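You operate a simulated robot arm through the tools that you are given. There is no shell and no other tool. Be economical: measure what you need, move in short steps, check, and stop when the job is done.

The job below is to be done with a simulated robot arm. You get a single attempt, and the scene is never put back.

## Task
Slip the seals over the pegs of their size.
Fine: slide the keeper bar clear first, and back over them at the end. Where these are worked on the way, their far stop is far enough and under half their travel is too little: keeper bar.

The check looks at the end state, three seconds after you hand in, the way a careful person would. Anything else that was tipped, shoved, dropped, spilled or broken makes it a failure. A push-on lid holds only when it is set on centred and level and pressed home; a screw cap is set on level and turned clockwise until tight.

## Robot
A 6-joint arm with a two-finger parallel gripper, fixed in place. Base frame: the origin is at the foot of the arm, x ahead of it, y to its left, z up; the work surface is at about z = 850. Lengths are in mm, angles in rad, forces in N, time in s.
With the tool pointing down near the work surface it reaches from about 260 to 680 mm from the base axis. Its first joint turns from -1.152 to 1.152 rad. Payload 2.9 kg.
Tool frame: the origin (TCP) lies between the finger pads and is the grasp point; the fingertips stand 30 mm ahead of it; z points along the fingers, y is the line along which they close. The gripper opens to 110 mm. The fingers are 20 mm wide and 10 mm thick; the gripper's body (48 by 112 mm) begins 55 mm behind the TCP.
Orientation is that of the tool frame in the base frame, as a unit quaternion [x, y, z, w]. With the fingers straight down and closing along the base's y, the tool's x points along the base's -x, its y along +y and its z along -z.

## Interface
- The arm moves only by the tool servo_tool. Its argument "deltas" is a list that holds one entry, the list of rows, each a list of 7 numbers: the opening in per cent of the stroke, from 0 (shut) to 100 (fully open), then the shift along the tool's x, y, z in units of 20 mm (1.0 is 20 mm), then the turn, a rotation vector about the tool's x, y, z in units of 8 degrees (1.0 is 8 degrees). In form: [[[grip, x, y, z, rx, ry, rz], ...]]. A call has 1 to 10 rows; each row shifts and turns the commanded pose from where the row before left it, along the tool's axes as they then stand. A call with a number of a shift or a turn outside -1 to 1 is refused whole. A row lasts 0.2 s, in which the tool goes at most 50 mm and 0.15 rad; a call with a longer step from one row to the next is refused whole, and so is a gripper value outside its range. A pose out of reach is approached as far as the arm can. The call stops where the force on the tool passes 50 N (or 10 N more than at its start, if that is more) or the arm is blocked; 0.2 s more then pass. Each finger travels about 108 mm/s and halts on what it meets, pressing with about 24 N; the grip force reading is that of the motor and also rises with nothing between the fingers. The clock runs only during rows and for 0.2 s after the last one: add rows that do not move to give the fingers time. The reply holds the time, the measured pose of the TCP, the force on the tool along the base axes, the opening and the grip force, in the units named above and with some noise, with the torque about the TCP (base axes, N m) and any sound that the robot's microphone picked up, and new pictures: "pictures" is both (left out), scene, wrist or none.
- Cameras (640 x 400 px; columns grow to the right, rows downward): "scene" is fixed at [57.6, 416.6, 1394.7]; the picture's right is [-0.92, -0.40, 0.00], its down [-0.19, 0.43, -0.88] and it looks along [0.35, -0.81, -0.47] (base axes); focal length 365 px, centre (320, 200). "wrist" rides on the gripper at [72, 17, -103] in the tool frame; the picture's right is [-0.23, 0.97, 0.00], its down [-0.76, -0.18, -0.62] and it looks along [-0.61, -0.14, 0.78] (tool axes); focal length 222 px, centre (320, 200). There is no depth. A picture from a camera that has moved, and an enlarged one, comes with that camera's place and axes in the base frame and with its lens.
- enlarge(camera, box): a new picture of the part [left, top, right, bottom] of that camera's present view, enlarged. No time passes.
- finish_job(): hands the job in; it is judged then, once.

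Work in short steps. Places have to be worked out from the pictures, the camera data and where the tool is seen: move nearer, look again, correct. Check each grasp and each placing, and mend what went wrong. You have 120 turns and 200 pictures in all, those below and enlarged ones among them. Open the gripper and draw the arm clear of the work before you hand the job in, unless the task says otherwise; then end with one line.

The tools are called by a JSON object that holds its "name" and its "arguments". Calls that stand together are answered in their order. servo_tool: Moves the arm, as the interface text tells. Its arguments: {"type":"object","properties":{"deltas":{"type":"array","items":{"type":"array","items":{"type":"array","items":{"type":"number"}}}},"pictures":{"type":"string","enum":["both","scene","wrist","none"]}},"required":["deltas"]} The other tools are called the same way: enlarge (camera, box) takes an enlarged picture of a part of a camera's view; finish_job () hands the job in.

At the start:

```text
clock: 0.0
tcp_pos: [459.9, -175.2, 1114.7]
ee_rot: [0.0, 1.0, 0.0, 0.0]
force: [0.3, 0.5, 0.2]
moment: [-0.01, 0.01, 0.01]
gripper_width: 110.0
grasp_force: 0.1
```

scene: 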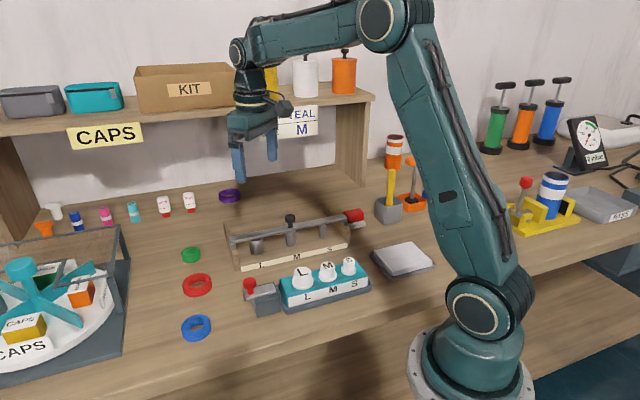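
wrist: 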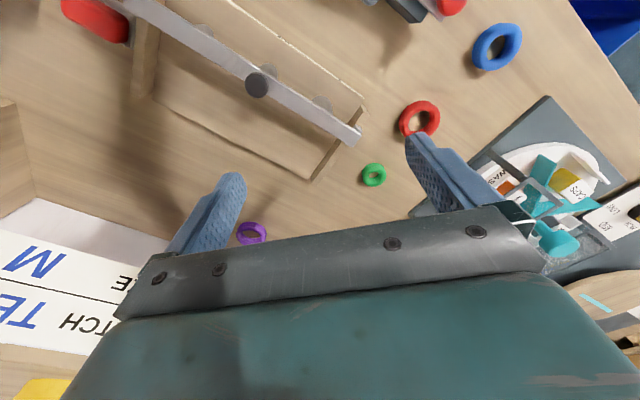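

I'll look closer at the peg board with the keeper bar, the rings and the labels.

{"name": "enlarge", "arguments": {"camera": "scene", "box": [170, 180, 450, 350]}}

{"name": "enlarge", "arguments": {"camera": "wrist", "box": [40, 0, 560, 250]}}

{"name": "enlarge", "arguments": {"camera": "scene", "box": [220, 50, 380, 150]}}

```text
2.29 times, centred on (310, 265) of scene
camera zoom: at [57.6, 416.6, 1394.7], right [-0.92, -0.4, 0.0], down [-0.19, 0.43, -0.88], along [0.35, -0.81, -0.47], focal length 834 px, centre (343, 51)
```

zoom: 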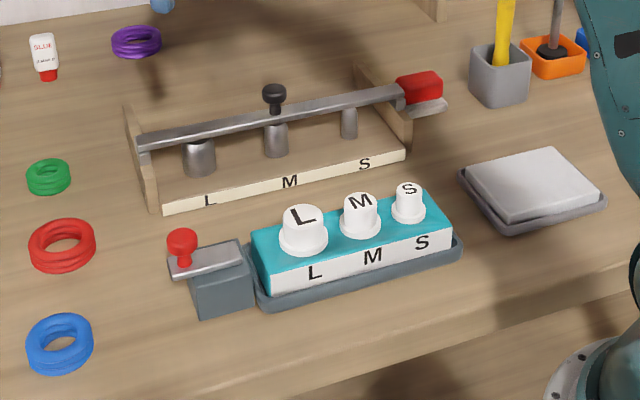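

```text
1.23 times, centred on (300, 125) of wrist
camera zoom: at [386.9, -158.7, 1218.6], right [0.23, 0.97, 0.0], down [0.76, -0.18, 0.62], along [0.61, -0.14, -0.78], focal length 273 px, centre (345, 292)
```

zoom: 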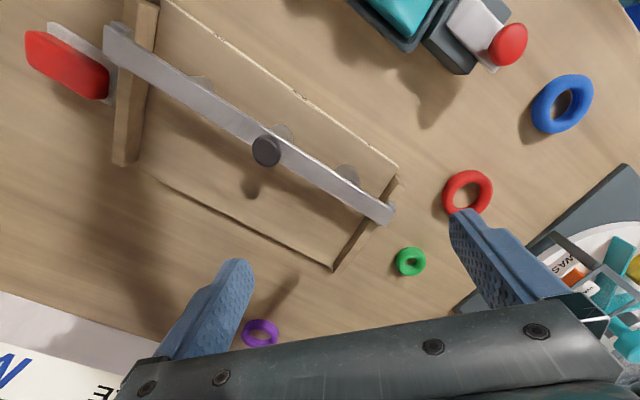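

```text
4.00 times, centred on (300, 100) of scene
camera zoom: at [57.6, 416.6, 1394.7], right [-0.92, -0.4, 0.0], down [-0.19, 0.43, -0.88], along [0.35, -0.81, -0.47], focal length 1460 px, centre (400, 600)
```

zoom: 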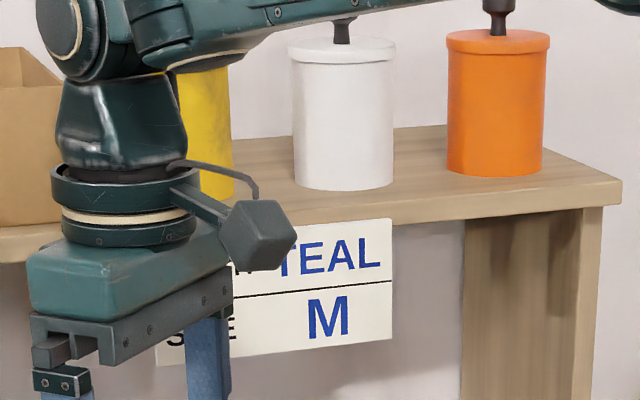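

{"name": "enlarge", "arguments": {"camera": "scene", "box": [215, 195, 375, 280]}}

{"name": "enlarge", "arguments": {"camera": "scene", "box": [170, 180, 260, 345]}}

{"name": "enlarge", "arguments": {"camera": "wrist", "box": [50, 0, 370, 200]}}

```text
4.00 times, centred on (295, 238) of scene
camera zoom: at [57.6, 416.6, 1394.7], right [-0.92, -0.4, 0.0], down [-0.19, 0.43, -0.88], along [0.35, -0.81, -0.47], focal length 1460 px, centre (420, 50)
```

zoom: 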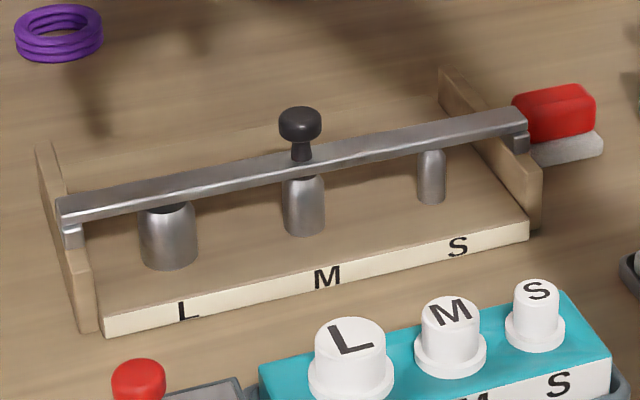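

```text
2.42 times, centred on (215, 262) of scene
camera zoom: at [57.6, 416.6, 1394.7], right [-0.92, -0.4, 0.0], down [-0.19, 0.43, -0.88], along [0.35, -0.81, -0.47], focal length 885 px, centre (574, 48)
```

zoom: 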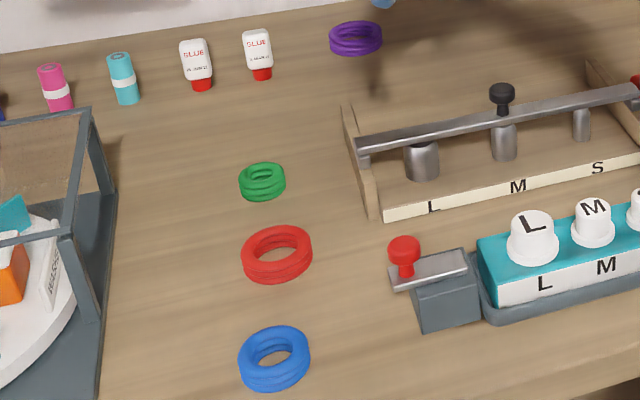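

```text
2.00 times, centred on (210, 100) of wrist
camera zoom: at [386.9, -158.7, 1218.6], right [0.23, 0.97, 0.0], down [0.76, -0.18, 0.62], along [0.61, -0.14, -0.78], focal length 444 px, centre (540, 400)
```

zoom: 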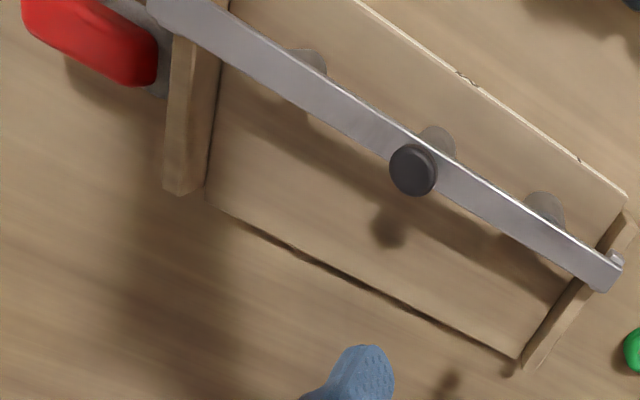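

The bar rides on the two end cheeks over the L/M/S pegs and has a knob at about (425,-246,940). The pegs run along about (-0.7,-0.7), so the bar slides across that direction. I'll turn the tool 45° and go above the knob.

{"name": "servo_tool", "arguments": {"deltas": [[[100, 0, 0, 0, 0, 0, -0.9375], [100, 0, 0, 0, 0, 0, -0.9375], [100, 0, 0, 0, 0, 0, -0.9375], [100, 0, 0, 0, 0, 0, -0.9375], [100, 0, 0, 0, 0, 0, -0.9375], [100, 0, 0, 0, 0, 0, -0.9375], [100, 0.94, -0.32, 0.75, 0, 0, 0], [100, 0.94, -0.32, 0.75, 0, 0, 0], [100, 0.94, -0.32, 0.75, 0, 0, 0], [100, 0.94, -0.32, 0.75, 0, 0, 0]]]}}

```text
clock: 2.2
tcp_pos: [425.7, -245.8, 1055.3]
ee_rot: [-0.383, 0.924, 0.0, 0.0]
force: [-0.4, 0.1, 0.2]
moment: [0.01, -0.01, 0.02]
gripper_width: 110.0
grasp_force: 0.1
camera wrist: at [361.6, -285.7, 1158.6], right [-0.53, 0.85, 0.0], down [0.66, 0.41, 0.62], along [0.53, 0.33, -0.78], focal length 222 px, centre (320, 200)
```

scene: 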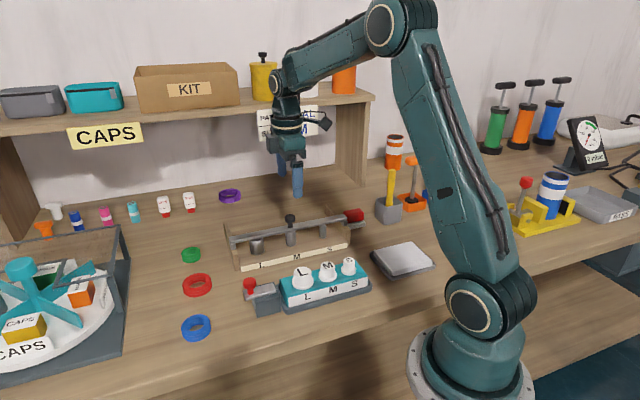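
wrist: 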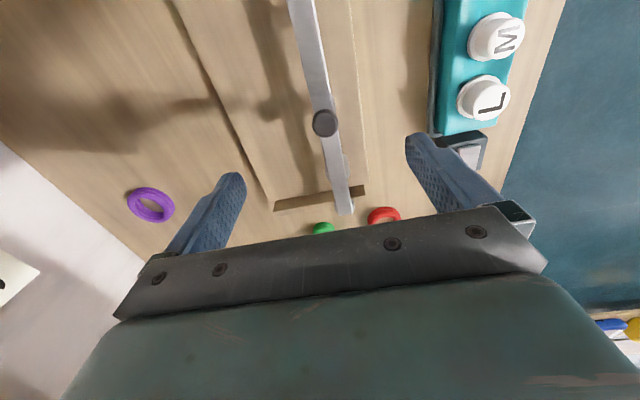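

The knob is at about (425,-243), nearly centred between the fingers. I'll lower the fingertips to about z 921 and close on it.

{"name": "servo_tool", "arguments": {"deltas": [[[60, 0, 0.12, 1, 0, 0, 0], [60, 0, 0, 1, 0, 0, 0], [60, 0, 0, 1, 0, 0, 0], [60, 0, 0, 1, 0, 0, 0], [60, 0, 0, 1, 0, 0, 0], [60, 0, 0, 0.2, 0, 0, 0], [15, 0, 0, 0, 0, 0, 0], [15, 0, 0, 0, 0, 0, 0], [15, 0, 0, 0, 0, 0, 0]]]}}

```text
clock: 4.2
tcp_pos: [421.6, -244.4, 950.2]
ee_rot: [-0.383, 0.924, 0.0, 0.0]
force: [-0.7, -0.6, -2.2]
moment: [-0.01, -0.08, -0.02]
gripper_width: 24.8
grasp_force: 45.2
camera wrist: at [358.8, -283.9, 1054.2], right [-0.53, 0.85, 0.0], down [0.66, 0.41, 0.62], along [0.53, 0.33, -0.78], focal length 222 px, centre (320, 200)
```

scene: 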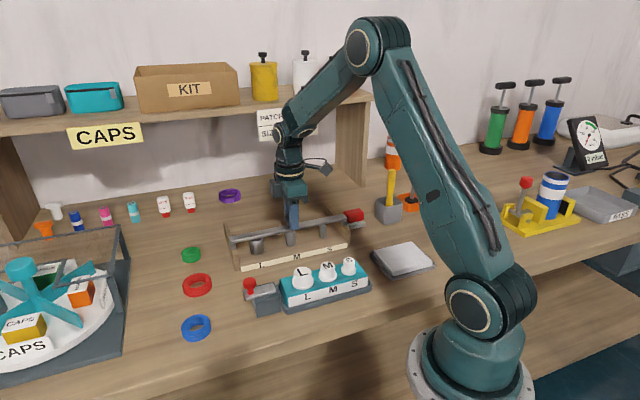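
wrist: 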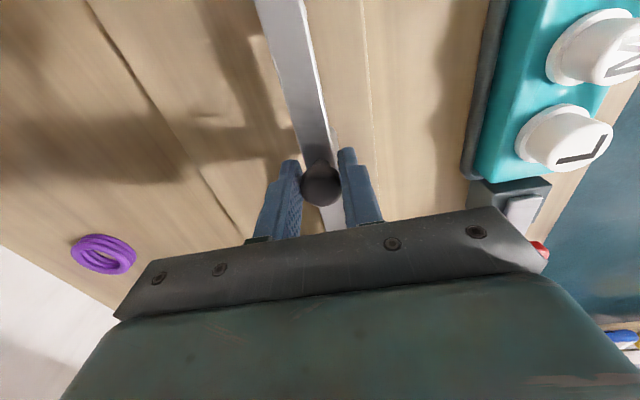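

The knob is gripped (24.8 mm). I'll push the bar towards the back, away from the pegs, gently.

{"name": "servo_tool", "arguments": {"deltas": [[[15, 0, -0.3, 0, 0, 0, 0], [15, 0, -0.3, 0, 0, 0, 0], [15, 0, -0.3, 0, 0, 0, 0], [15, 0, -0.3, 0, 0, 0, 0], [15, 0, -0.3, 0, 0, 0, 0]]]}}

```text
clock: 5.4
tcp_pos: [444.7, -266.4, 950.3]
ee_rot: [-0.383, 0.924, 0.001, -0.001]
force: [2.8, 3.7, -3.0]
moment: [-0.1, 0.1, 0.0]
gripper_width: 25.1
grasp_force: 44.8
camera wrist: at [380.9, -306.1, 1054.2], right [-0.53, 0.85, 0.0], down [0.66, 0.41, 0.62], along [0.53, 0.33, -0.78], focal length 222 px, centre (320, 200)
```

scene: 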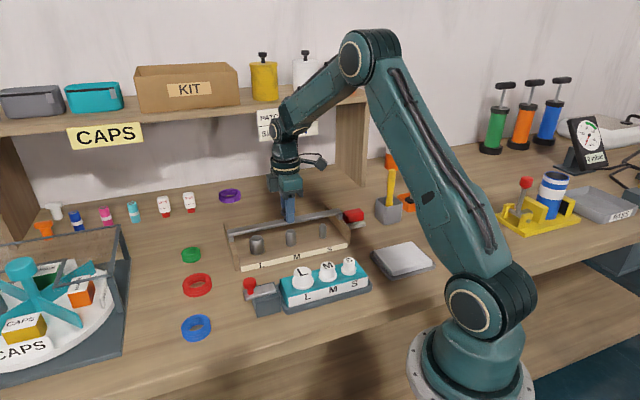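
wrist: 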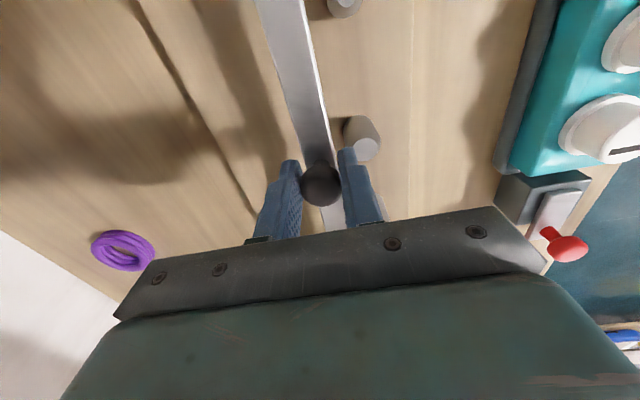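

The bar slides freely. I'll carry on towards the far stop.

{"name": "servo_tool", "arguments": {"deltas": [[[15, 0, -0.3, 0, 0, 0, 0], [15, 0, -0.3, 0, 0, 0, 0], [15, 0, -0.3, 0, 0, 0, 0], [15, 0, -0.3, 0, 0, 0, 0], [15, 0, -0.3, 0, 0, 0, 0], [15, 0, -0.3, 0, 0, 0, 0], [15, 0, -0.3, 0, 0, 0, 0]]]}}

```text
clock: 7.0
tcp_pos: [474.4, -296.7, 950.7]
ee_rot: [-0.382, 0.924, -0.001, 0.0]
force: [-6.0, -4.2, -0.7]
moment: [-0.05, 0.16, 0.0]
gripper_width: 24.7
grasp_force: 45.3
camera wrist: at [410.2, -335.1, 1054.3], right [-0.53, 0.85, 0.0], down [0.67, 0.41, 0.62], along [0.53, 0.33, -0.78], focal length 222 px, centre (320, 200)
```

scene: 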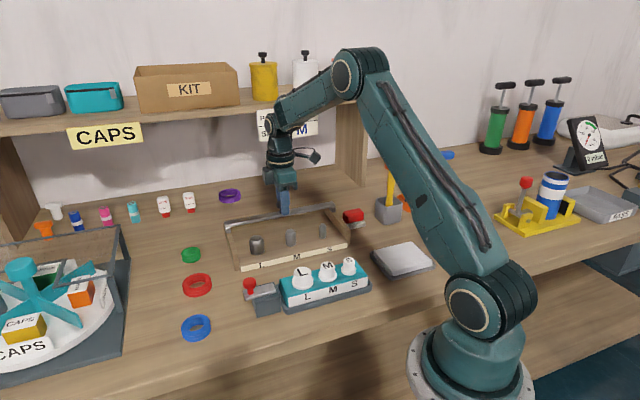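
wrist: 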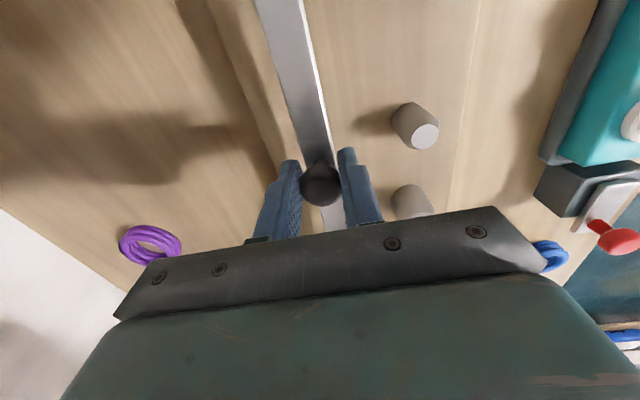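

About 73 mm so far and still moving; I'll push on for the stop.

{"name": "servo_tool", "arguments": {"deltas": [[[15, 0, -0.25, 0, 0, 0, 0], [15, 0, -0.25, 0, 0, 0, 0], [15, 0, -0.25, 0, 0, 0, 0], [15, 0, -0.25, 0, 0, 0, 0], [15, 0, -0.25, 0, 0, 0, 0], [15, 0, -0.25, 0, 0, 0, 0]]]}}

```text
clock: 8.4
tcp_pos: [488.5, -312.0, 951.1]
ee_rot: [-0.386, 0.923, 0.011, -0.007]
force: [-11.2, 8.6, 8.4]
moment: [0.32, 0.2, 0.12]
gripper_width: 24.9
grasp_force: 44.8
stopped in row 6: the force on the tool passed its limit at 54 N (the readings are from after the stop); the commanded pose is now the measured one
camera wrist: at [428.3, -352.8, 1054.6], right [-0.53, 0.85, 0.02], down [0.67, 0.41, 0.62], along [0.51, 0.34, -0.79], focal length 222 px, centre (320, 200)
```

scene: 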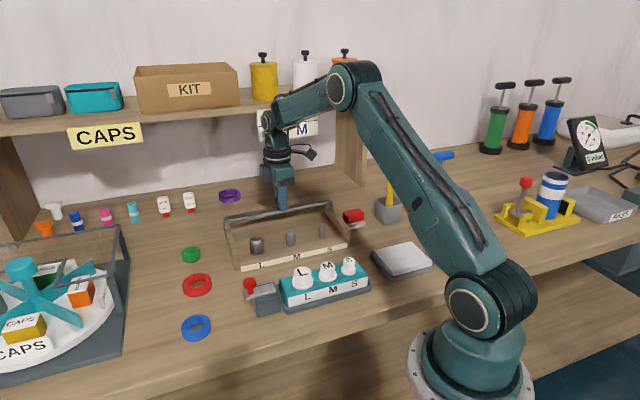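
wrist: 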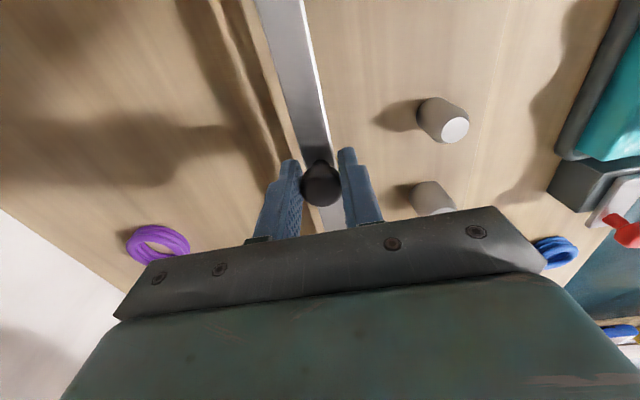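

The far stop is reached, about 95 mm back. I'll release, straighten the slight tilt, rise, and head towards the rings.

{"name": "servo_tool", "arguments": {"deltas": [[[45, 0, 0, 0, 0, 0, 0], [45, 0, 0, 0, 0, 0, 0], [45, 0, 0, -0.5, 0, 0, 0], [45, 0, 0, -1, 0.18, -0.03, 0.05], [45, 0, 0, -1, 0, 0, 0], [60, 0, 0, -1, 0, 0, 0], [60, 0, 0, -1, 0, 0, 0]]]}}

```text
clock: 10.0
tcp_pos: [489.6, -312.2, 1040.1]
ee_rot: [-0.382, 0.924, -0.001, 0.0]
force: [-0.9, 0.1, 0.1]
moment: [0.03, 0.02, 0.01]
gripper_width: 65.8
grasp_force: 0.0
camera wrist: at [426.0, -351.5, 1143.6], right [-0.53, 0.85, 0.0], down [0.66, 0.41, 0.62], along [0.53, 0.33, -0.78], focal length 222 px, centre (320, 200)
```

scene: 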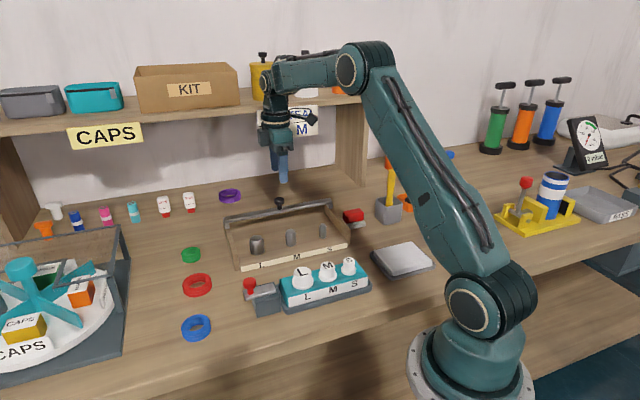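
wrist: 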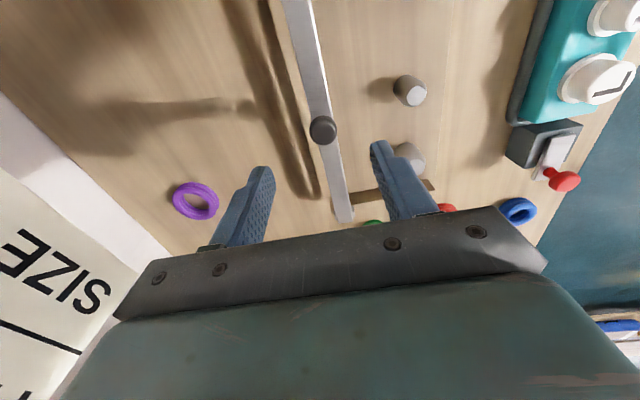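

Now I'll move the tool above the M–S pegs so the wrist camera sees all three.

{"name": "servo_tool", "arguments": {"deltas": [[[60, 0.34, 0.93, 0, 0, 0, 0], [60, 0.34, 0.93, 0, 0, 0, 0], [60, 0.34, 0.93, 0, 0, 0, 0], [60, 0.34, 0.93, 0, 0, 0, 0], [60, 0.34, 0.93, 0, 0, 0, 0], [60, 0, 0, 0, 0, 0, 0]]], "pictures": "none"}}

{"name": "enlarge", "arguments": {"camera": "wrist", "box": [160, 0, 560, 240]}}

{"name": "enlarge", "arguments": {"camera": "scene", "box": [215, 195, 375, 280]}}

```text
clock: 11.4
tcp_pos: [399.4, -270.4, 1039.9]
ee_rot: [-0.382, 0.924, -0.001, 0.001]
force: [-0.5, 0.5, -0.1]
moment: [-0.01, 0.02, 0.01]
gripper_width: 65.9
grasp_force: 0.1
```

```text
1.60 times, centred on (360, 120) of wrist
camera zoom: at [336.2, -309.0, 1144.4], right [-0.53, 0.85, 0.0], down [0.66, 0.41, 0.62], along [0.53, 0.33, -0.78], focal length 355 px, centre (256, 328)
```

zoom: 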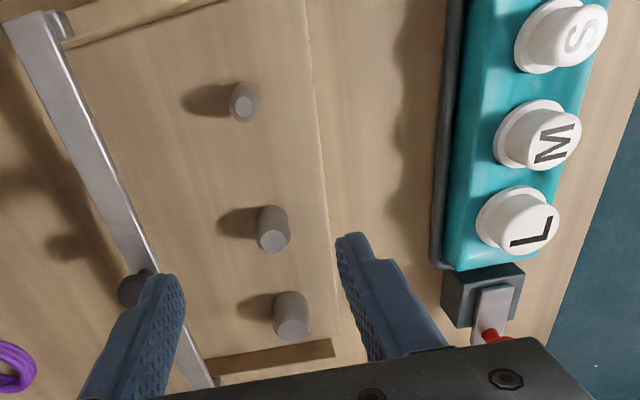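

```text
4.00 times, centred on (295, 238) of scene
camera zoom: at [57.6, 416.6, 1394.7], right [-0.92, -0.4, 0.0], down [-0.19, 0.43, -0.88], along [0.35, -0.81, -0.47], focal length 1460 px, centre (420, 50)
```

zoom: 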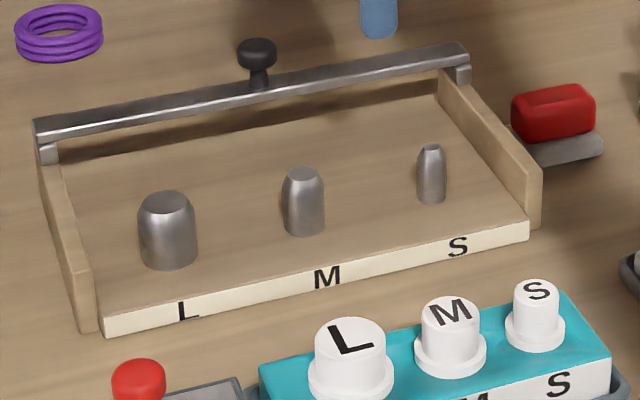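

Peg tops come out near L(480,-185), M(420,-241), S(361,-300), z≈908. Next I'll go to hover over the red ring at about (550,-43).

{"name": "servo_tool", "arguments": {"deltas": [[[75, -0.955, 0.19, 0, 0, 0, 0], [75, -0.955, 0.19, 0, 0, 0, 0], [75, -0.955, 0.19, 0, 0, 0, 0], [75, -0.955, 0.19, 0, 0, 0, 0], [75, -0.955, 0.19, 0, 0, 0, 0], [75, -0.955, 0.19, 0, 0, 0, 0], [75, -0.955, 0.19, 0, 0, 0, 0], [75, -0.955, 0.19, 0, 0, 0, 0], [75, -0.955, 0.19, 0, 0, 0, 0], [75, -0.955, 0.19, 0, 0, 0, 0]]], "pictures": "none"}}

{"name": "servo_tool", "arguments": {"deltas": [[[75, -0.955, 0.19, 0, 0, 0, 0], [75, -0.955, 0.19, 0, 0, 0, 0], [75, -0.955, 0.19, 0.5, 0, 0, 0], [75, -0.955, 0.19, 0.5, 0, 0, 0], [75, 0, 0, 0, 0, 0, 0]]]}}

```text
clock: 13.6
tcp_pos: [509.7, -107.8, 1040.1]
ee_rot: [-0.382, 0.924, -0.002, 0.002]
force: [-0.1, 0.2, 0.2]
moment: [0.0, 0.01, 0.02]
gripper_width: 82.4
grasp_force: 0.1
```

```text
clock: 14.8
tcp_pos: [553.3, -44.9, 1018.2]
ee_rot: [-0.382, 0.924, -0.002, 0.001]
force: [0.3, -0.5, 0.2]
moment: [-0.05, -0.02, 0.02]
gripper_width: 82.8
grasp_force: 0.0
camera wrist: at [489.7, -84.2, 1122.3], right [-0.53, 0.85, 0.0], down [0.66, 0.41, 0.62], along [0.53, 0.33, -0.78], focal length 222 px, centre (320, 200)
```

scene: 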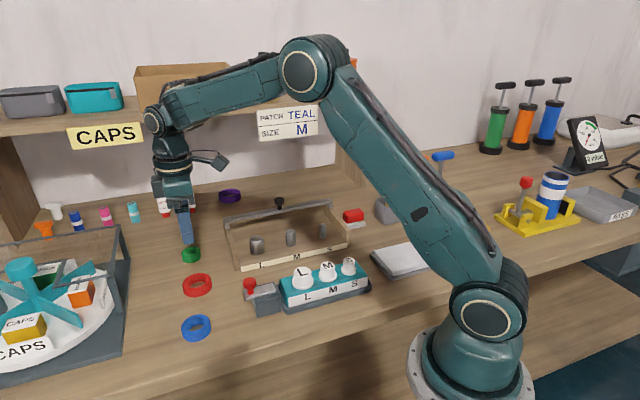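
wrist: 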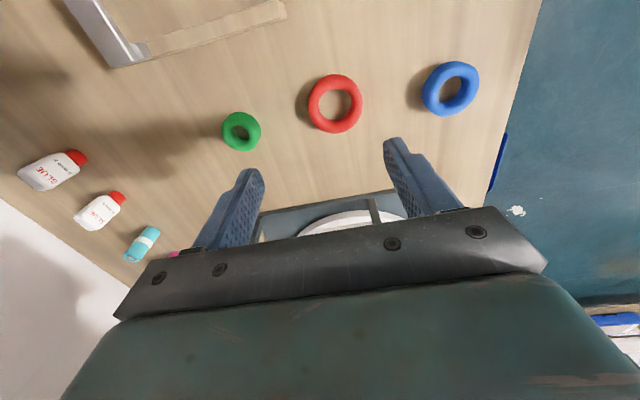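

{"name": "enlarge", "arguments": {"camera": "wrist", "box": [210, 40, 500, 220]}}

```text
2.21 times, centred on (355, 130) of wrist
camera zoom: at [489.7, -84.2, 1122.3], right [-0.53, 0.85, 0.0], down [0.66, 0.41, 0.62], along [0.53, 0.33, -0.78], focal length 490 px, centre (243, 354)
```

zoom: 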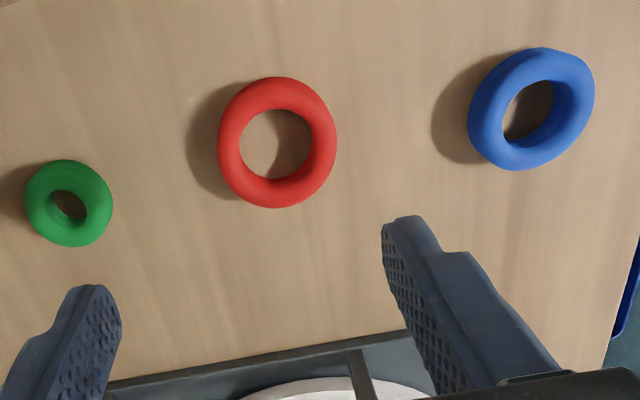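

Red is at about (541,-32), ~62 mm across with a ~36 mm hole, so it suits L; blue (463,65) is M and green (628,-111) is S. I'll centre over red and lower halfway.

{"name": "servo_tool", "arguments": {"deltas": [[[85, 0, 0.89, 0, 0, 0, 0], [85, 0, 0, 1, 0, 0, 0], [85, 0, 0, 1, 0, 0, 0], [85, 0, 0, 1, 0, 0, 0], [85, 0, 0, 1, 0, 0, 0], [85, 0, 0, 0, 0, 0, 0]]], "pictures": "wrist"}}

```text
clock: 16.2
tcp_pos: [541.7, -31.8, 938.6]
ee_rot: [-0.382, 0.924, -0.001, 0.002]
force: [-0.2, 0.5, 0.4]
moment: [-0.01, 0.03, -0.03]
gripper_width: 93.6
grasp_force: 0.1
camera wrist: at [477.9, -71.9, 1042.8], right [-0.53, 0.85, 0.0], down [0.66, 0.41, 0.62], along [0.53, 0.33, -0.78], focal length 222 px, centre (320, 200)
```

wrist: 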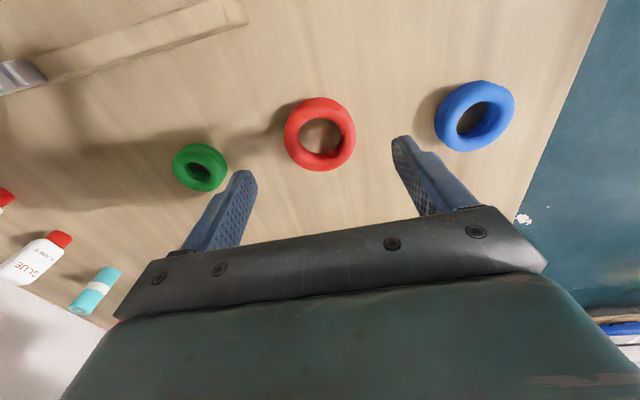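

Ring red is right under the TCP (expected 320,134; seen 320,134). I'll lower and close on it.

{"name": "servo_tool", "arguments": {"deltas": [[[85, 0, 0, 1, 0, 0, 0], [85, 0, 0, 1, 0, 0, 0], [85, 0, 0, 0.6, 0, 0, 0], [50, 0, 0, 0, 0, 0, 0], [40, 0, 0, 0, 0, 0, 0], [40, 0, 0, 0, 0, 0, 0], [40, 0, 0, 0, 0, 0, 0]]]}}

```text
clock: 17.8
tcp_pos: [540.0, -31.4, 887.4]
ee_rot: [-0.382, 0.924, -0.002, 0.002]
force: [0.5, -0.3, 0.4]
moment: [-0.01, 0.0, 0.0]
gripper_width: 58.0
grasp_force: 23.9
camera wrist: at [477.3, -71.5, 990.9], right [-0.53, 0.85, 0.0], down [0.66, 0.41, 0.62], along [0.53, 0.33, -0.78], focal length 222 px, centre (320, 200)
```

scene: 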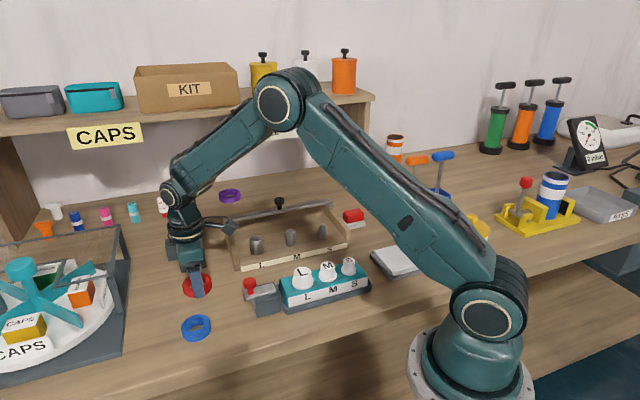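
wrist: 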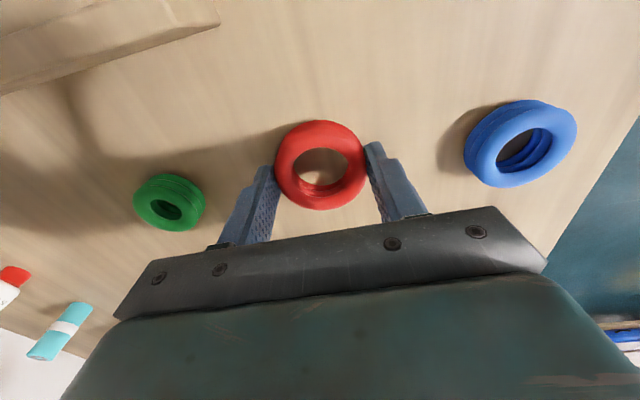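

Gripped at 58 mm. I'll lift and check it.

{"name": "servo_tool", "arguments": {"deltas": [[[40, 0, 0, -0.5, 0, 0, 0], [40, 0, 0, -1, 0, 0, 0], [40, 0, 0, -1, 0, 0, 0], [40, 0, 0, -1, 0, 0, 0], [40, 0, 0, -1, 0, 0, 0], [40, 0, 0, 0, 0, 0, 0]]], "pictures": "none"}}

{"name": "enlarge", "arguments": {"camera": "wrist", "box": [220, 80, 420, 240]}}

{"name": "enlarge", "arguments": {"camera": "scene", "box": [130, 180, 290, 280]}}

```text
clock: 19.2
tcp_pos: [540.2, -31.1, 977.6]
ee_rot: [-0.382, 0.924, -0.001, 0.001]
force: [-0.6, 0.1, -0.5]
moment: [0.01, -0.03, 0.0]
gripper_width: 57.8
grasp_force: 24.4
```

```text
2.50 times, centred on (320, 160) of wrist
camera zoom: at [476.0, -70.6, 1081.5], right [-0.53, 0.85, 0.0], down [0.66, 0.41, 0.62], along [0.53, 0.33, -0.78], focal length 555 px, centre (320, 300)
```

zoom: 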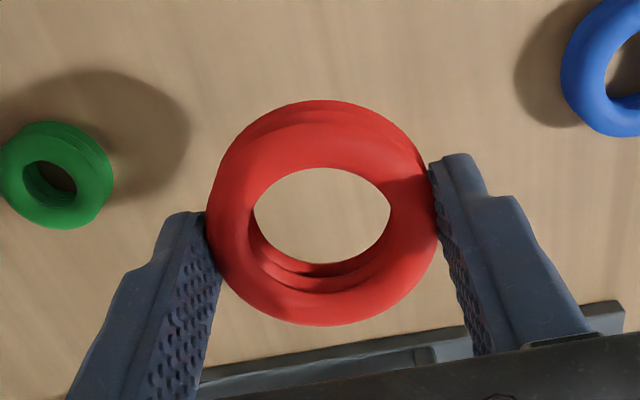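

```text
4.00 times, centred on (210, 230) of scene
camera zoom: at [57.6, 416.6, 1394.7], right [-0.92, -0.4, 0.0], down [-0.19, 0.43, -0.88], along [0.35, -0.81, -0.47], focal length 1460 px, centre (760, 80)
```

zoom: 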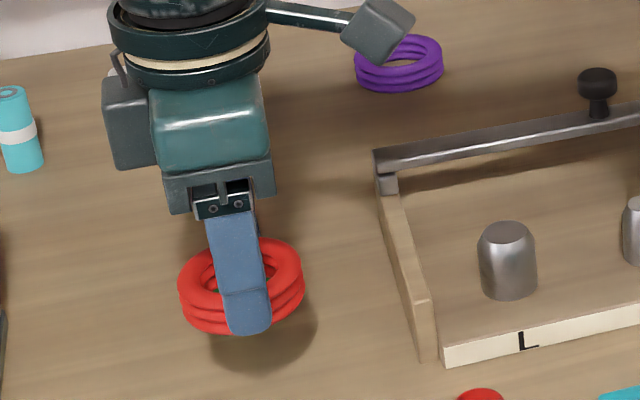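

Held level with its centre on the tool axis. I'll carry it to above peg L at height, then look.

{"name": "servo_tool", "arguments": {"deltas": [[[40, 0.945, -0.416, 0, 0, 0, 0], [40, 0.945, -0.416, 0, 0, 0, 0], [40, 0.945, -0.416, 0, 0, 0, 0], [40, 0.945, -0.416, 0, 0, 0, 0], [40, 0.945, -0.416, 0, 0, 0, 0], [40, 0.945, -0.416, 0, 0, 0, 0], [40, 0.945, -0.416, 0, 0, 0, 0], [40, 0.945, -0.416, 0, 0, 0, 0], [40, 0, 0, 0, 0, 0, 0]]], "pictures": "none"}}

{"name": "enlarge", "arguments": {"camera": "wrist", "box": [220, 60, 420, 220]}}

{"name": "enlarge", "arguments": {"camera": "scene", "box": [200, 180, 320, 280]}}

```text
clock: 21.2
tcp_pos: [477.9, -184.1, 979.3]
ee_rot: [-0.382, 0.924, -0.001, 0.002]
force: [-0.8, -0.6, -0.7]
moment: [0.0, -0.01, 0.03]
gripper_width: 57.9
grasp_force: 24.0
```

```text
2.50 times, centred on (320, 140) of wrist
camera zoom: at [415.6, -224.4, 1082.3], right [-0.53, 0.85, 0.0], down [0.66, 0.41, 0.62], along [0.53, 0.33, -0.78], focal length 555 px, centre (320, 350)
```

zoom: 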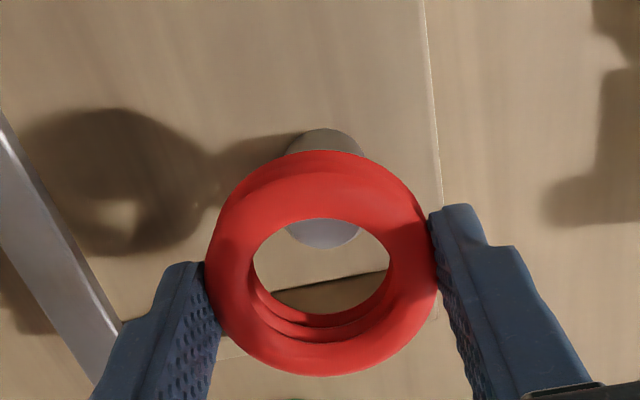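

```text
4.00 times, centred on (260, 230) of scene
camera zoom: at [57.6, 416.6, 1394.7], right [-0.92, -0.4, 0.0], down [-0.19, 0.43, -0.88], along [0.35, -0.81, -0.47], focal length 1460 px, centre (560, 80)
```

zoom: 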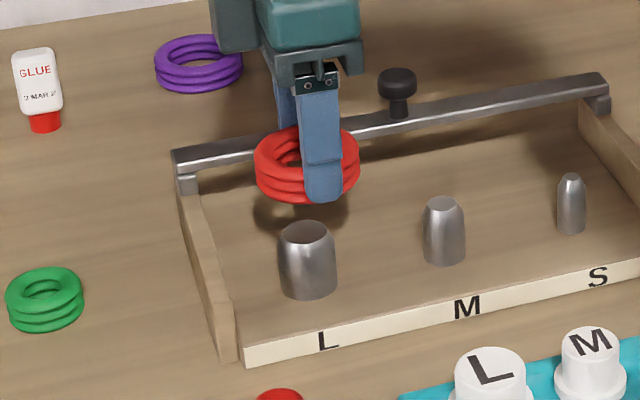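

The peg top appears about 6–7 mm towards tool −x of the ring centre. I'll shift and lower to just above the peg, then check again.

{"name": "servo_tool", "arguments": {"deltas": [[[40, -0.28, 0.03, 0.5, 0, 0, 0], [40, 0, 0, 0.6, 0, 0, 0], [40, 0, 0, 0, 0, 0, 0]]], "pictures": "none"}}

{"name": "enlarge", "arguments": {"camera": "wrist", "box": [220, 60, 420, 220]}}

{"name": "enlarge", "arguments": {"camera": "scene", "box": [220, 195, 300, 275]}}

```text
clock: 22.0
tcp_pos: [483.9, -180.4, 955.2]
ee_rot: [-0.382, 0.924, -0.001, 0.002]
force: [0.4, -0.3, -0.3]
moment: [-0.01, 0.0, -0.04]
gripper_width: 57.9
grasp_force: 24.4
```

```text
2.50 times, centred on (320, 140) of wrist
camera zoom: at [419.7, -219.5, 1059.9], right [-0.53, 0.85, 0.0], down [0.66, 0.41, 0.62], along [0.53, 0.33, -0.78], focal length 555 px, centre (320, 350)
```

zoom: 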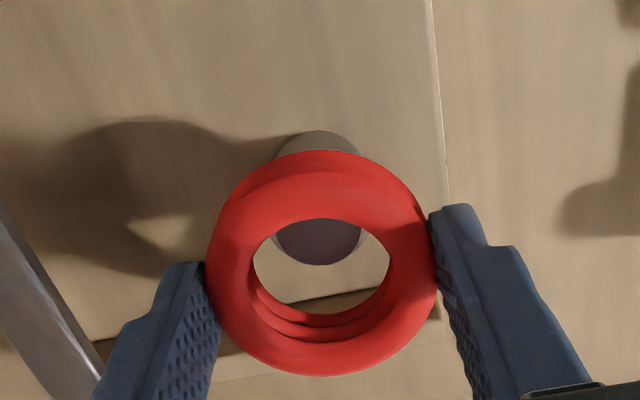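

```text
5.00 times, centred on (260, 235) of scene
camera zoom: at [57.6, 416.6, 1394.7], right [-0.92, -0.4, 0.0], down [-0.19, 0.43, -0.88], along [0.35, -0.81, -0.47], focal length 1826 px, centre (620, 25)
```

zoom: 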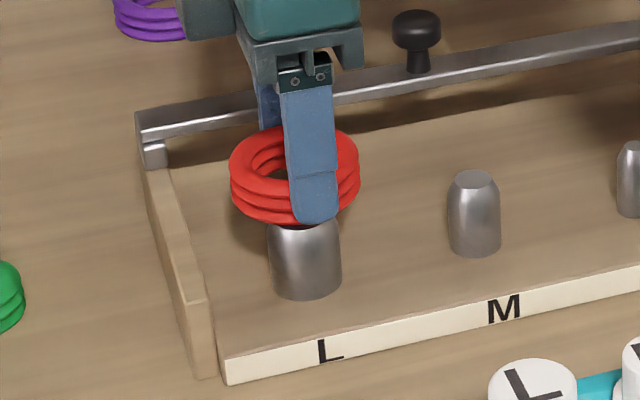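

Ring and peg are aligned within about 1 mm in both views. I'll lower slowly over the chamfer, watching the force.

{"name": "servo_tool", "arguments": {"deltas": [[[40, 0.03, 0, 0.3, 0, 0, 0], [40, 0, 0, 0.3, 0, 0, 0], [40, 0, 0, 0.3, 0, 0, 0], [40, 0, 0, 0.3, 0, 0, 0], [40, 0, 0, 0, 0, 0, 0]]], "pictures": "none"}}

{"name": "enlarge", "arguments": {"camera": "wrist", "box": [220, 60, 420, 220]}}

{"name": "enlarge", "arguments": {"camera": "scene", "box": [220, 195, 300, 275]}}

```text
clock: 23.2
tcp_pos: [482.6, -181.5, 931.4]
ee_rot: [-0.382, 0.924, -0.001, 0.001]
force: [0.0, -0.4, -0.1]
moment: [-0.01, 0.0, 0.01]
gripper_width: 57.9
grasp_force: 24.0
```

```text
2.50 times, centred on (320, 140) of wrist
camera zoom: at [419.1, -220.9, 1034.5], right [-0.53, 0.85, 0.0], down [0.66, 0.41, 0.62], along [0.53, 0.33, -0.78], focal length 555 px, centre (320, 350)
```

zoom: 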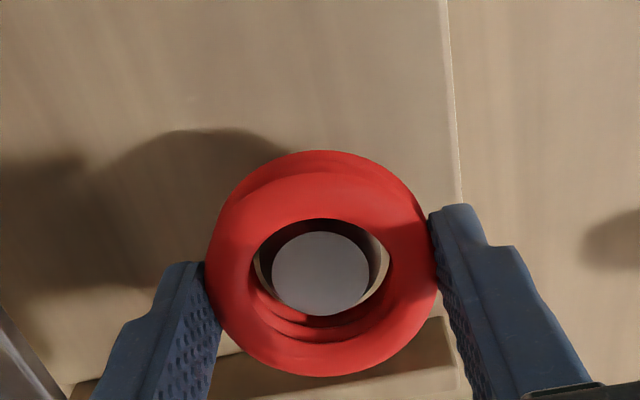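

```text
5.00 times, centred on (260, 235) of scene
camera zoom: at [57.6, 416.6, 1394.7], right [-0.92, -0.4, 0.0], down [-0.19, 0.43, -0.88], along [0.35, -0.81, -0.47], focal length 1826 px, centre (620, 25)
```

zoom: 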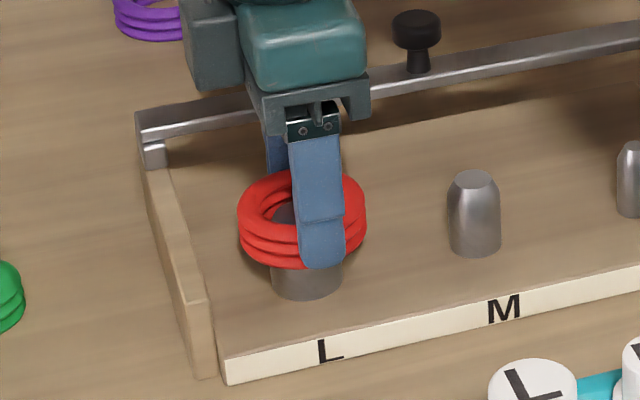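

The ring is over the peg with no force. I'll keep lowering to the board.

{"name": "servo_tool", "arguments": {"deltas": [[[40, 0, 0, 0.35, 0, 0, 0], [40, 0, 0, 0.35, 0, 0, 0], [40, 0, 0, 0.35, 0, 0, 0], [40, 0, 0, 0.3, 0, 0, 0], [40, 0, 0, 0.2, 0, 0, 0], [40, 0, 0, 0, 0, 0, 0]]], "pictures": "none"}}

{"name": "enlarge", "arguments": {"camera": "wrist", "box": [220, 60, 420, 220]}}

{"name": "enlarge", "arguments": {"camera": "scene", "box": [220, 195, 300, 275]}}

```text
clock: 24.6
tcp_pos: [484.7, -182.5, 902.1]
ee_rot: [-0.382, 0.924, -0.003, 0.004]
force: [-3.8, 0.2, 29.0]
moment: [0.23, 0.26, 0.12]
gripper_width: 58.3
grasp_force: 23.9
```

```text
2.50 times, centred on (320, 140) of wrist
camera zoom: at [420.2, -221.3, 1006.2], right [-0.53, 0.85, -0.01], down [0.66, 0.41, 0.63], along [0.54, 0.33, -0.78], focal length 555 px, centre (320, 350)
```

zoom: 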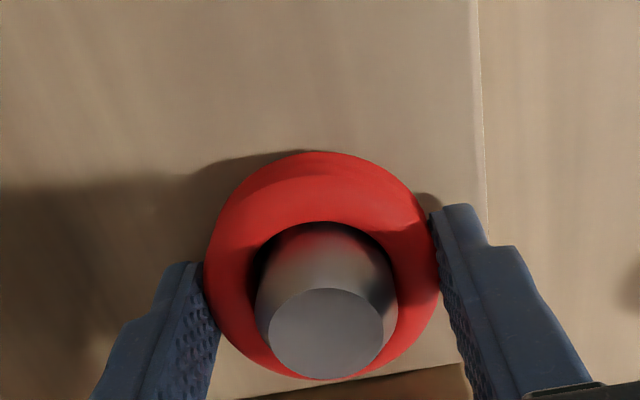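

```text
5.00 times, centred on (260, 235) of scene
camera zoom: at [57.1, 416.8, 1394.7], right [-0.92, -0.4, 0.0], down [-0.19, 0.43, -0.88], along [0.35, -0.81, -0.47], focal length 1826 px, centre (620, 25)
```

zoom: 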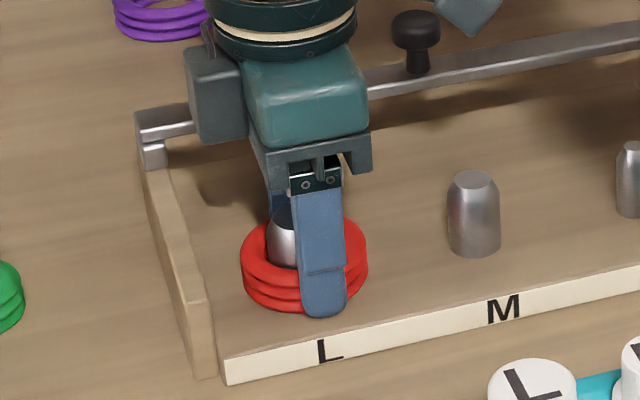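

Seated (29 N at z 902, ring flat on the board). I'll ease off, release and lift straight up.

{"name": "servo_tool", "arguments": {"deltas": [[[40, 0, 0, -0.1, 0, 0, 0], [70, 0, 0, 0, 0, 0, 0], [70, 0, 0, 0, 0, 0, 0], [70, 0, 0, -0.5, 0, 0, 0], [70, 0, 0, -1, 0, 0, 0], [70, 0, 0, -1, 0, 0, 0], [70, 0, 0, -1, 0, 0, 0], [70, 0, 0, -1, 0, 0, 0], [70, 0, 0, -1, 0, 0, 0]]], "pictures": "none"}}

{"name": "enlarge", "arguments": {"camera": "scene", "box": [210, 190, 370, 280]}}

```text
clock: 26.6
tcp_pos: [483.2, -180.9, 1013.6]
ee_rot: [-0.382, 0.924, -0.001, 0.0]
force: [0.1, 0.1, 0.7]
moment: [0.02, 0.03, 0.01]
gripper_width: 77.1
grasp_force: 0.1
```

```text
4.00 times, centred on (290, 235) of scene
camera zoom: at [57.6, 416.6, 1394.7], right [-0.92, -0.4, 0.0], down [-0.19, 0.43, -0.88], along [0.35, -0.81, -0.47], focal length 1460 px, centre (440, 60)
```

zoom: 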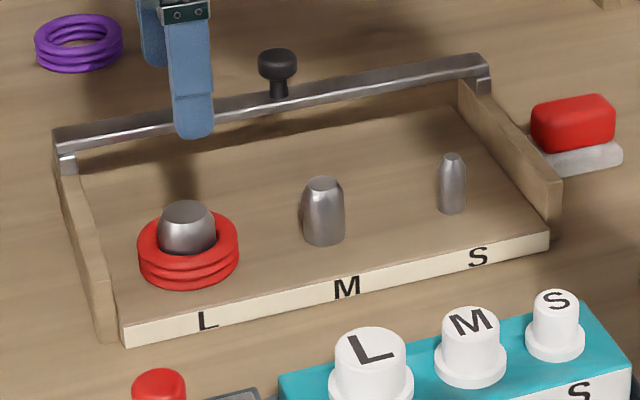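

Red is well seated. Next is green at about (628,-111).

{"name": "servo_tool", "arguments": {"deltas": [[[70, -0.95, -0.33, 0, 0, 0, 0], [70, -0.95, -0.33, 0, 0, 0, 0], [70, -0.95, -0.33, 0, 0, 0, 0], [70, -0.95, -0.33, 0, 0, 0, 0], [70, -0.95, -0.33, 0, 0, 0, 0], [70, -0.95, -0.33, 0, 0, 0, 0], [70, -0.95, -0.33, 0.9, 0, 0, 0], [70, -0.95, -0.33, 0.9, 0, 0, 0], [70, 0, 0, 0.9, 0, 0, 0], [70, 0, 0, 0.9, 0, 0, 0]]]}}

```text
clock: 28.8
tcp_pos: [625.9, -111.8, 940.0]
ee_rot: [-0.382, 0.924, -0.002, 0.002]
force: [1.0, -0.1, 0.5]
moment: [-0.01, 0.0, -0.02]
gripper_width: 76.8
grasp_force: 0.1
camera wrist: at [563.8, -150.8, 1043.6], right [-0.53, 0.85, 0.0], down [0.66, 0.41, 0.62], along [0.53, 0.33, -0.78], focal length 222 px, centre (320, 200)
```

scene: 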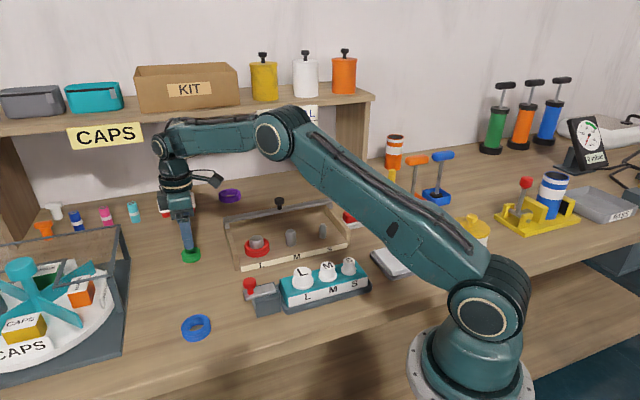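
wrist: 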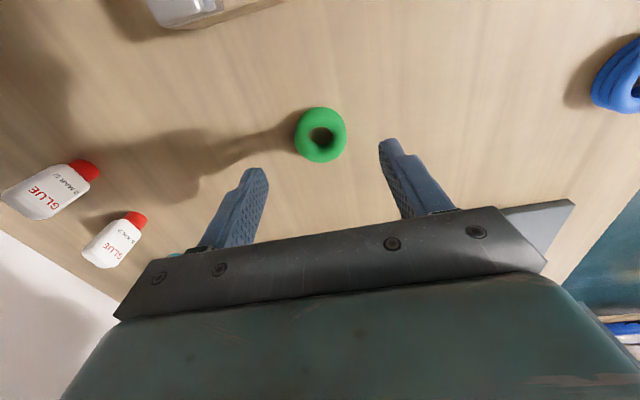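

Centred on green (320,134 as expected). I'll lower and close.

{"name": "servo_tool", "arguments": {"deltas": [[[70, 0, 0, 1, 0, 0, 0], [70, 0, 0, 1, 0, 0, 0], [70, 0, 0, 0.65, 0, 0, 0], [40, 0, 0, 0, 0, 0, 0], [28, 0, 0, 0, 0, 0, 0], [28, 0, 0, 0, 0, 0, 0], [28, 0, 0, 0, 0, 0, 0]]], "pictures": "none"}}

{"name": "servo_tool", "arguments": {"deltas": [[[28, 0, 0, -0.5, 0, 0, 0], [28, 0, 0, -1, 0, 0, 0], [28, 0, 0, -1, 0, 0, 0], [28, 0, 0, -1, 0, 0, 0], [28, 0, 0, -1, 0, 0, 0], [28, 0, 0, -0.5, 0, 0, 0], [28, 0, 0, 0, 0, 0, 0]]], "pictures": "none"}}

{"name": "enlarge", "arguments": {"camera": "wrist", "box": [220, 60, 420, 220]}}

```text
clock: 30.4
tcp_pos: [625.8, -113.2, 887.3]
ee_rot: [-0.382, 0.924, -0.002, 0.001]
force: [0.8, -0.6, -0.1]
moment: [0.03, 0.0, 0.0]
gripper_width: 41.7
grasp_force: 23.9
```

```text
clock: 32.0
tcp_pos: [628.1, -111.8, 986.3]
ee_rot: [-0.382, 0.924, -0.002, 0.001]
force: [0.1, 0.4, -1.6]
moment: [0.02, 0.02, -0.02]
gripper_width: 42.2
grasp_force: 23.9
```

```text
2.50 times, centred on (320, 140) of wrist
camera zoom: at [564.5, -150.9, 1090.7], right [-0.53, 0.85, 0.0], down [0.66, 0.41, 0.62], along [0.53, 0.33, -0.78], focal length 555 px, centre (320, 350)
```

zoom: 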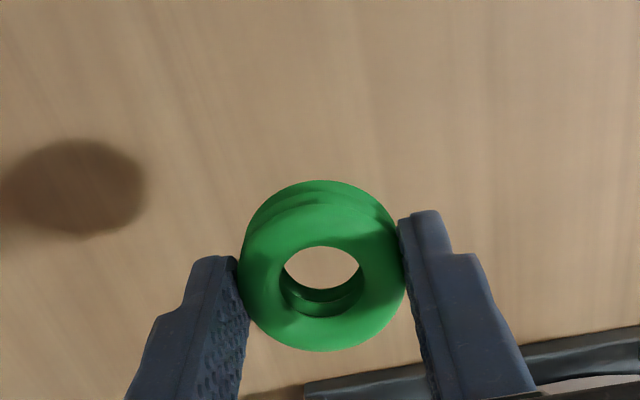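

Green is held. I'll carry it towards peg S.

{"name": "servo_tool", "arguments": {"deltas": [[[28, 0.947, 0.166, -0.2, 0, 0, 0], [28, 0.947, 0.166, -0.2, 0, 0, 0], [28, 0.947, 0.166, -0.2, 0, 0, 0], [28, 0.947, 0.166, 0, 0, 0, 0], [28, 0.947, 0.166, 0, 0, 0, 0], [28, 0.947, 0.166, 0, 0, 0, 0], [28, 0.947, 0.166, 0, 0, 0, 0], [28, 0.947, 0.166, 0, 0, 0, 0], [28, 0.947, 0.166, 0, 0, 0, 0], [28, 0.947, 0.166, 0, 0, 0, 0]]], "pictures": "none"}}

{"name": "servo_tool", "arguments": {"deltas": [[[28, 0.947, 0.166, 0, 0, 0, 0], [28, 0.947, 0.166, 0, 0, 0, 0], [28, 0.947, 0.166, 0, 0, 0, 0], [28, 0.947, 0.166, 0, 0, 0, 0], [28, 0.947, 0.166, 0.2, 0, 0, 0], [28, 0.947, 0.166, 0.3, 0, 0, 0], [28, 0.947, 0.166, 0.5, 0, 0, 0], [28, 0, 0, 0, 0, 0, 0]]], "pictures": "none"}}

{"name": "enlarge", "arguments": {"camera": "wrist", "box": [220, 60, 420, 220]}}

{"name": "enlarge", "arguments": {"camera": "scene", "box": [280, 170, 380, 260]}}

```text
clock: 34.2
tcp_pos: [469.4, -222.3, 999.9]
ee_rot: [-0.382, 0.924, -0.001, 0.001]
force: [0.1, -0.2, -0.1]
moment: [-0.03, 0.0, -0.02]
gripper_width: 42.3
grasp_force: 23.8
```

```text
clock: 36.0
tcp_pos: [361.2, -298.6, 978.9]
ee_rot: [-0.381, 0.924, -0.001, 0.001]
force: [-0.5, -0.1, -0.6]
moment: [-0.01, -0.01, 0.01]
gripper_width: 42.2
grasp_force: 24.1
```

```text
2.50 times, centred on (320, 140) of wrist
camera zoom: at [298.0, -337.9, 1083.0], right [-0.53, 0.85, 0.0], down [0.66, 0.41, 0.62], along [0.53, 0.33, -0.78], focal length 555 px, centre (320, 350)
```

zoom: 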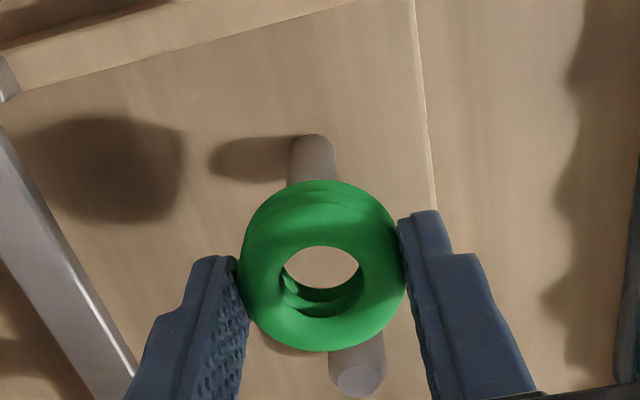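

```text
4.44 times, centred on (330, 215) of scene
camera zoom: at [57.6, 416.6, 1394.7], right [-0.92, -0.4, 0.0], down [-0.19, 0.43, -0.88], along [0.35, -0.81, -0.47], focal length 1623 px, centre (276, 133)
```

zoom: 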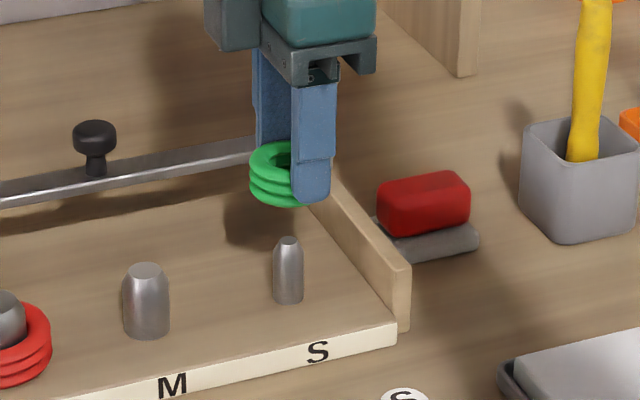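

Peg S lies about 3 mm towards tool −y. I'll correct and lower to just above it.

{"name": "servo_tool", "arguments": {"deltas": [[[28, 0, -0.16, 0.5, 0, 0, 0], [28, 0, 0, 0.6, 0, 0, 0], [28, 0, 0, 0, 0, 0, 0]]], "pictures": "none"}}

{"name": "enlarge", "arguments": {"camera": "wrist", "box": [260, 80, 380, 180]}}

{"name": "enlarge", "arguments": {"camera": "scene", "box": [300, 195, 360, 245]}}

```text
clock: 36.8
tcp_pos: [363.0, -302.0, 957.0]
ee_rot: [-0.382, 0.924, -0.001, 0.001]
force: [-0.1, 0.1, -0.6]
moment: [0.0, 0.02, 0.03]
gripper_width: 42.2
grasp_force: 23.7
```

```text
4.00 times, centred on (320, 130) of wrist
camera zoom: at [300.1, -340.6, 1060.2], right [-0.53, 0.85, 0.0], down [0.66, 0.41, 0.62], along [0.53, 0.33, -0.78], focal length 888 px, centre (320, 480)
```

zoom: 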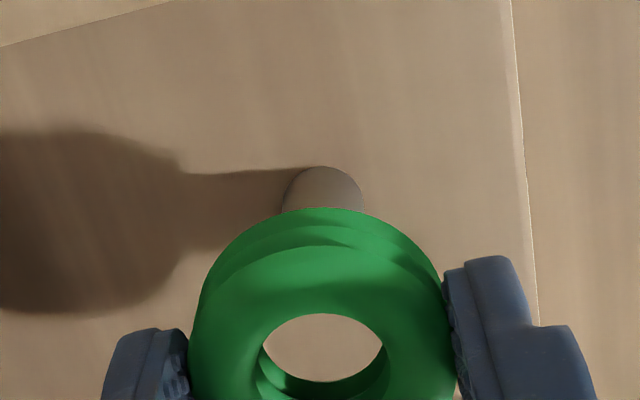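

```text
8.00 times, centred on (330, 220) of scene
camera zoom: at [57.6, 416.6, 1394.7], right [-0.92, -0.4, 0.0], down [-0.19, 0.43, -0.88], along [0.35, -0.81, -0.47], focal length 2921 px, centre (240, 40)
```

zoom: 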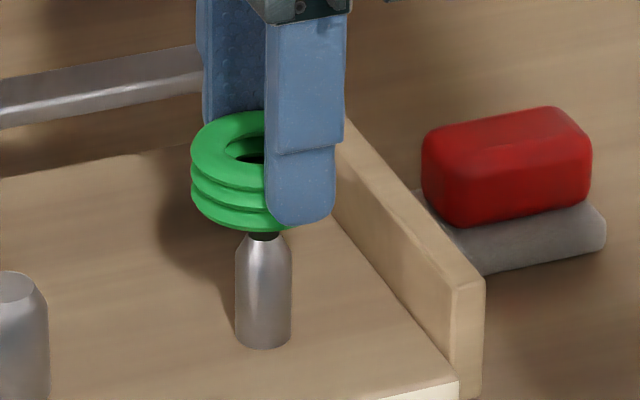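

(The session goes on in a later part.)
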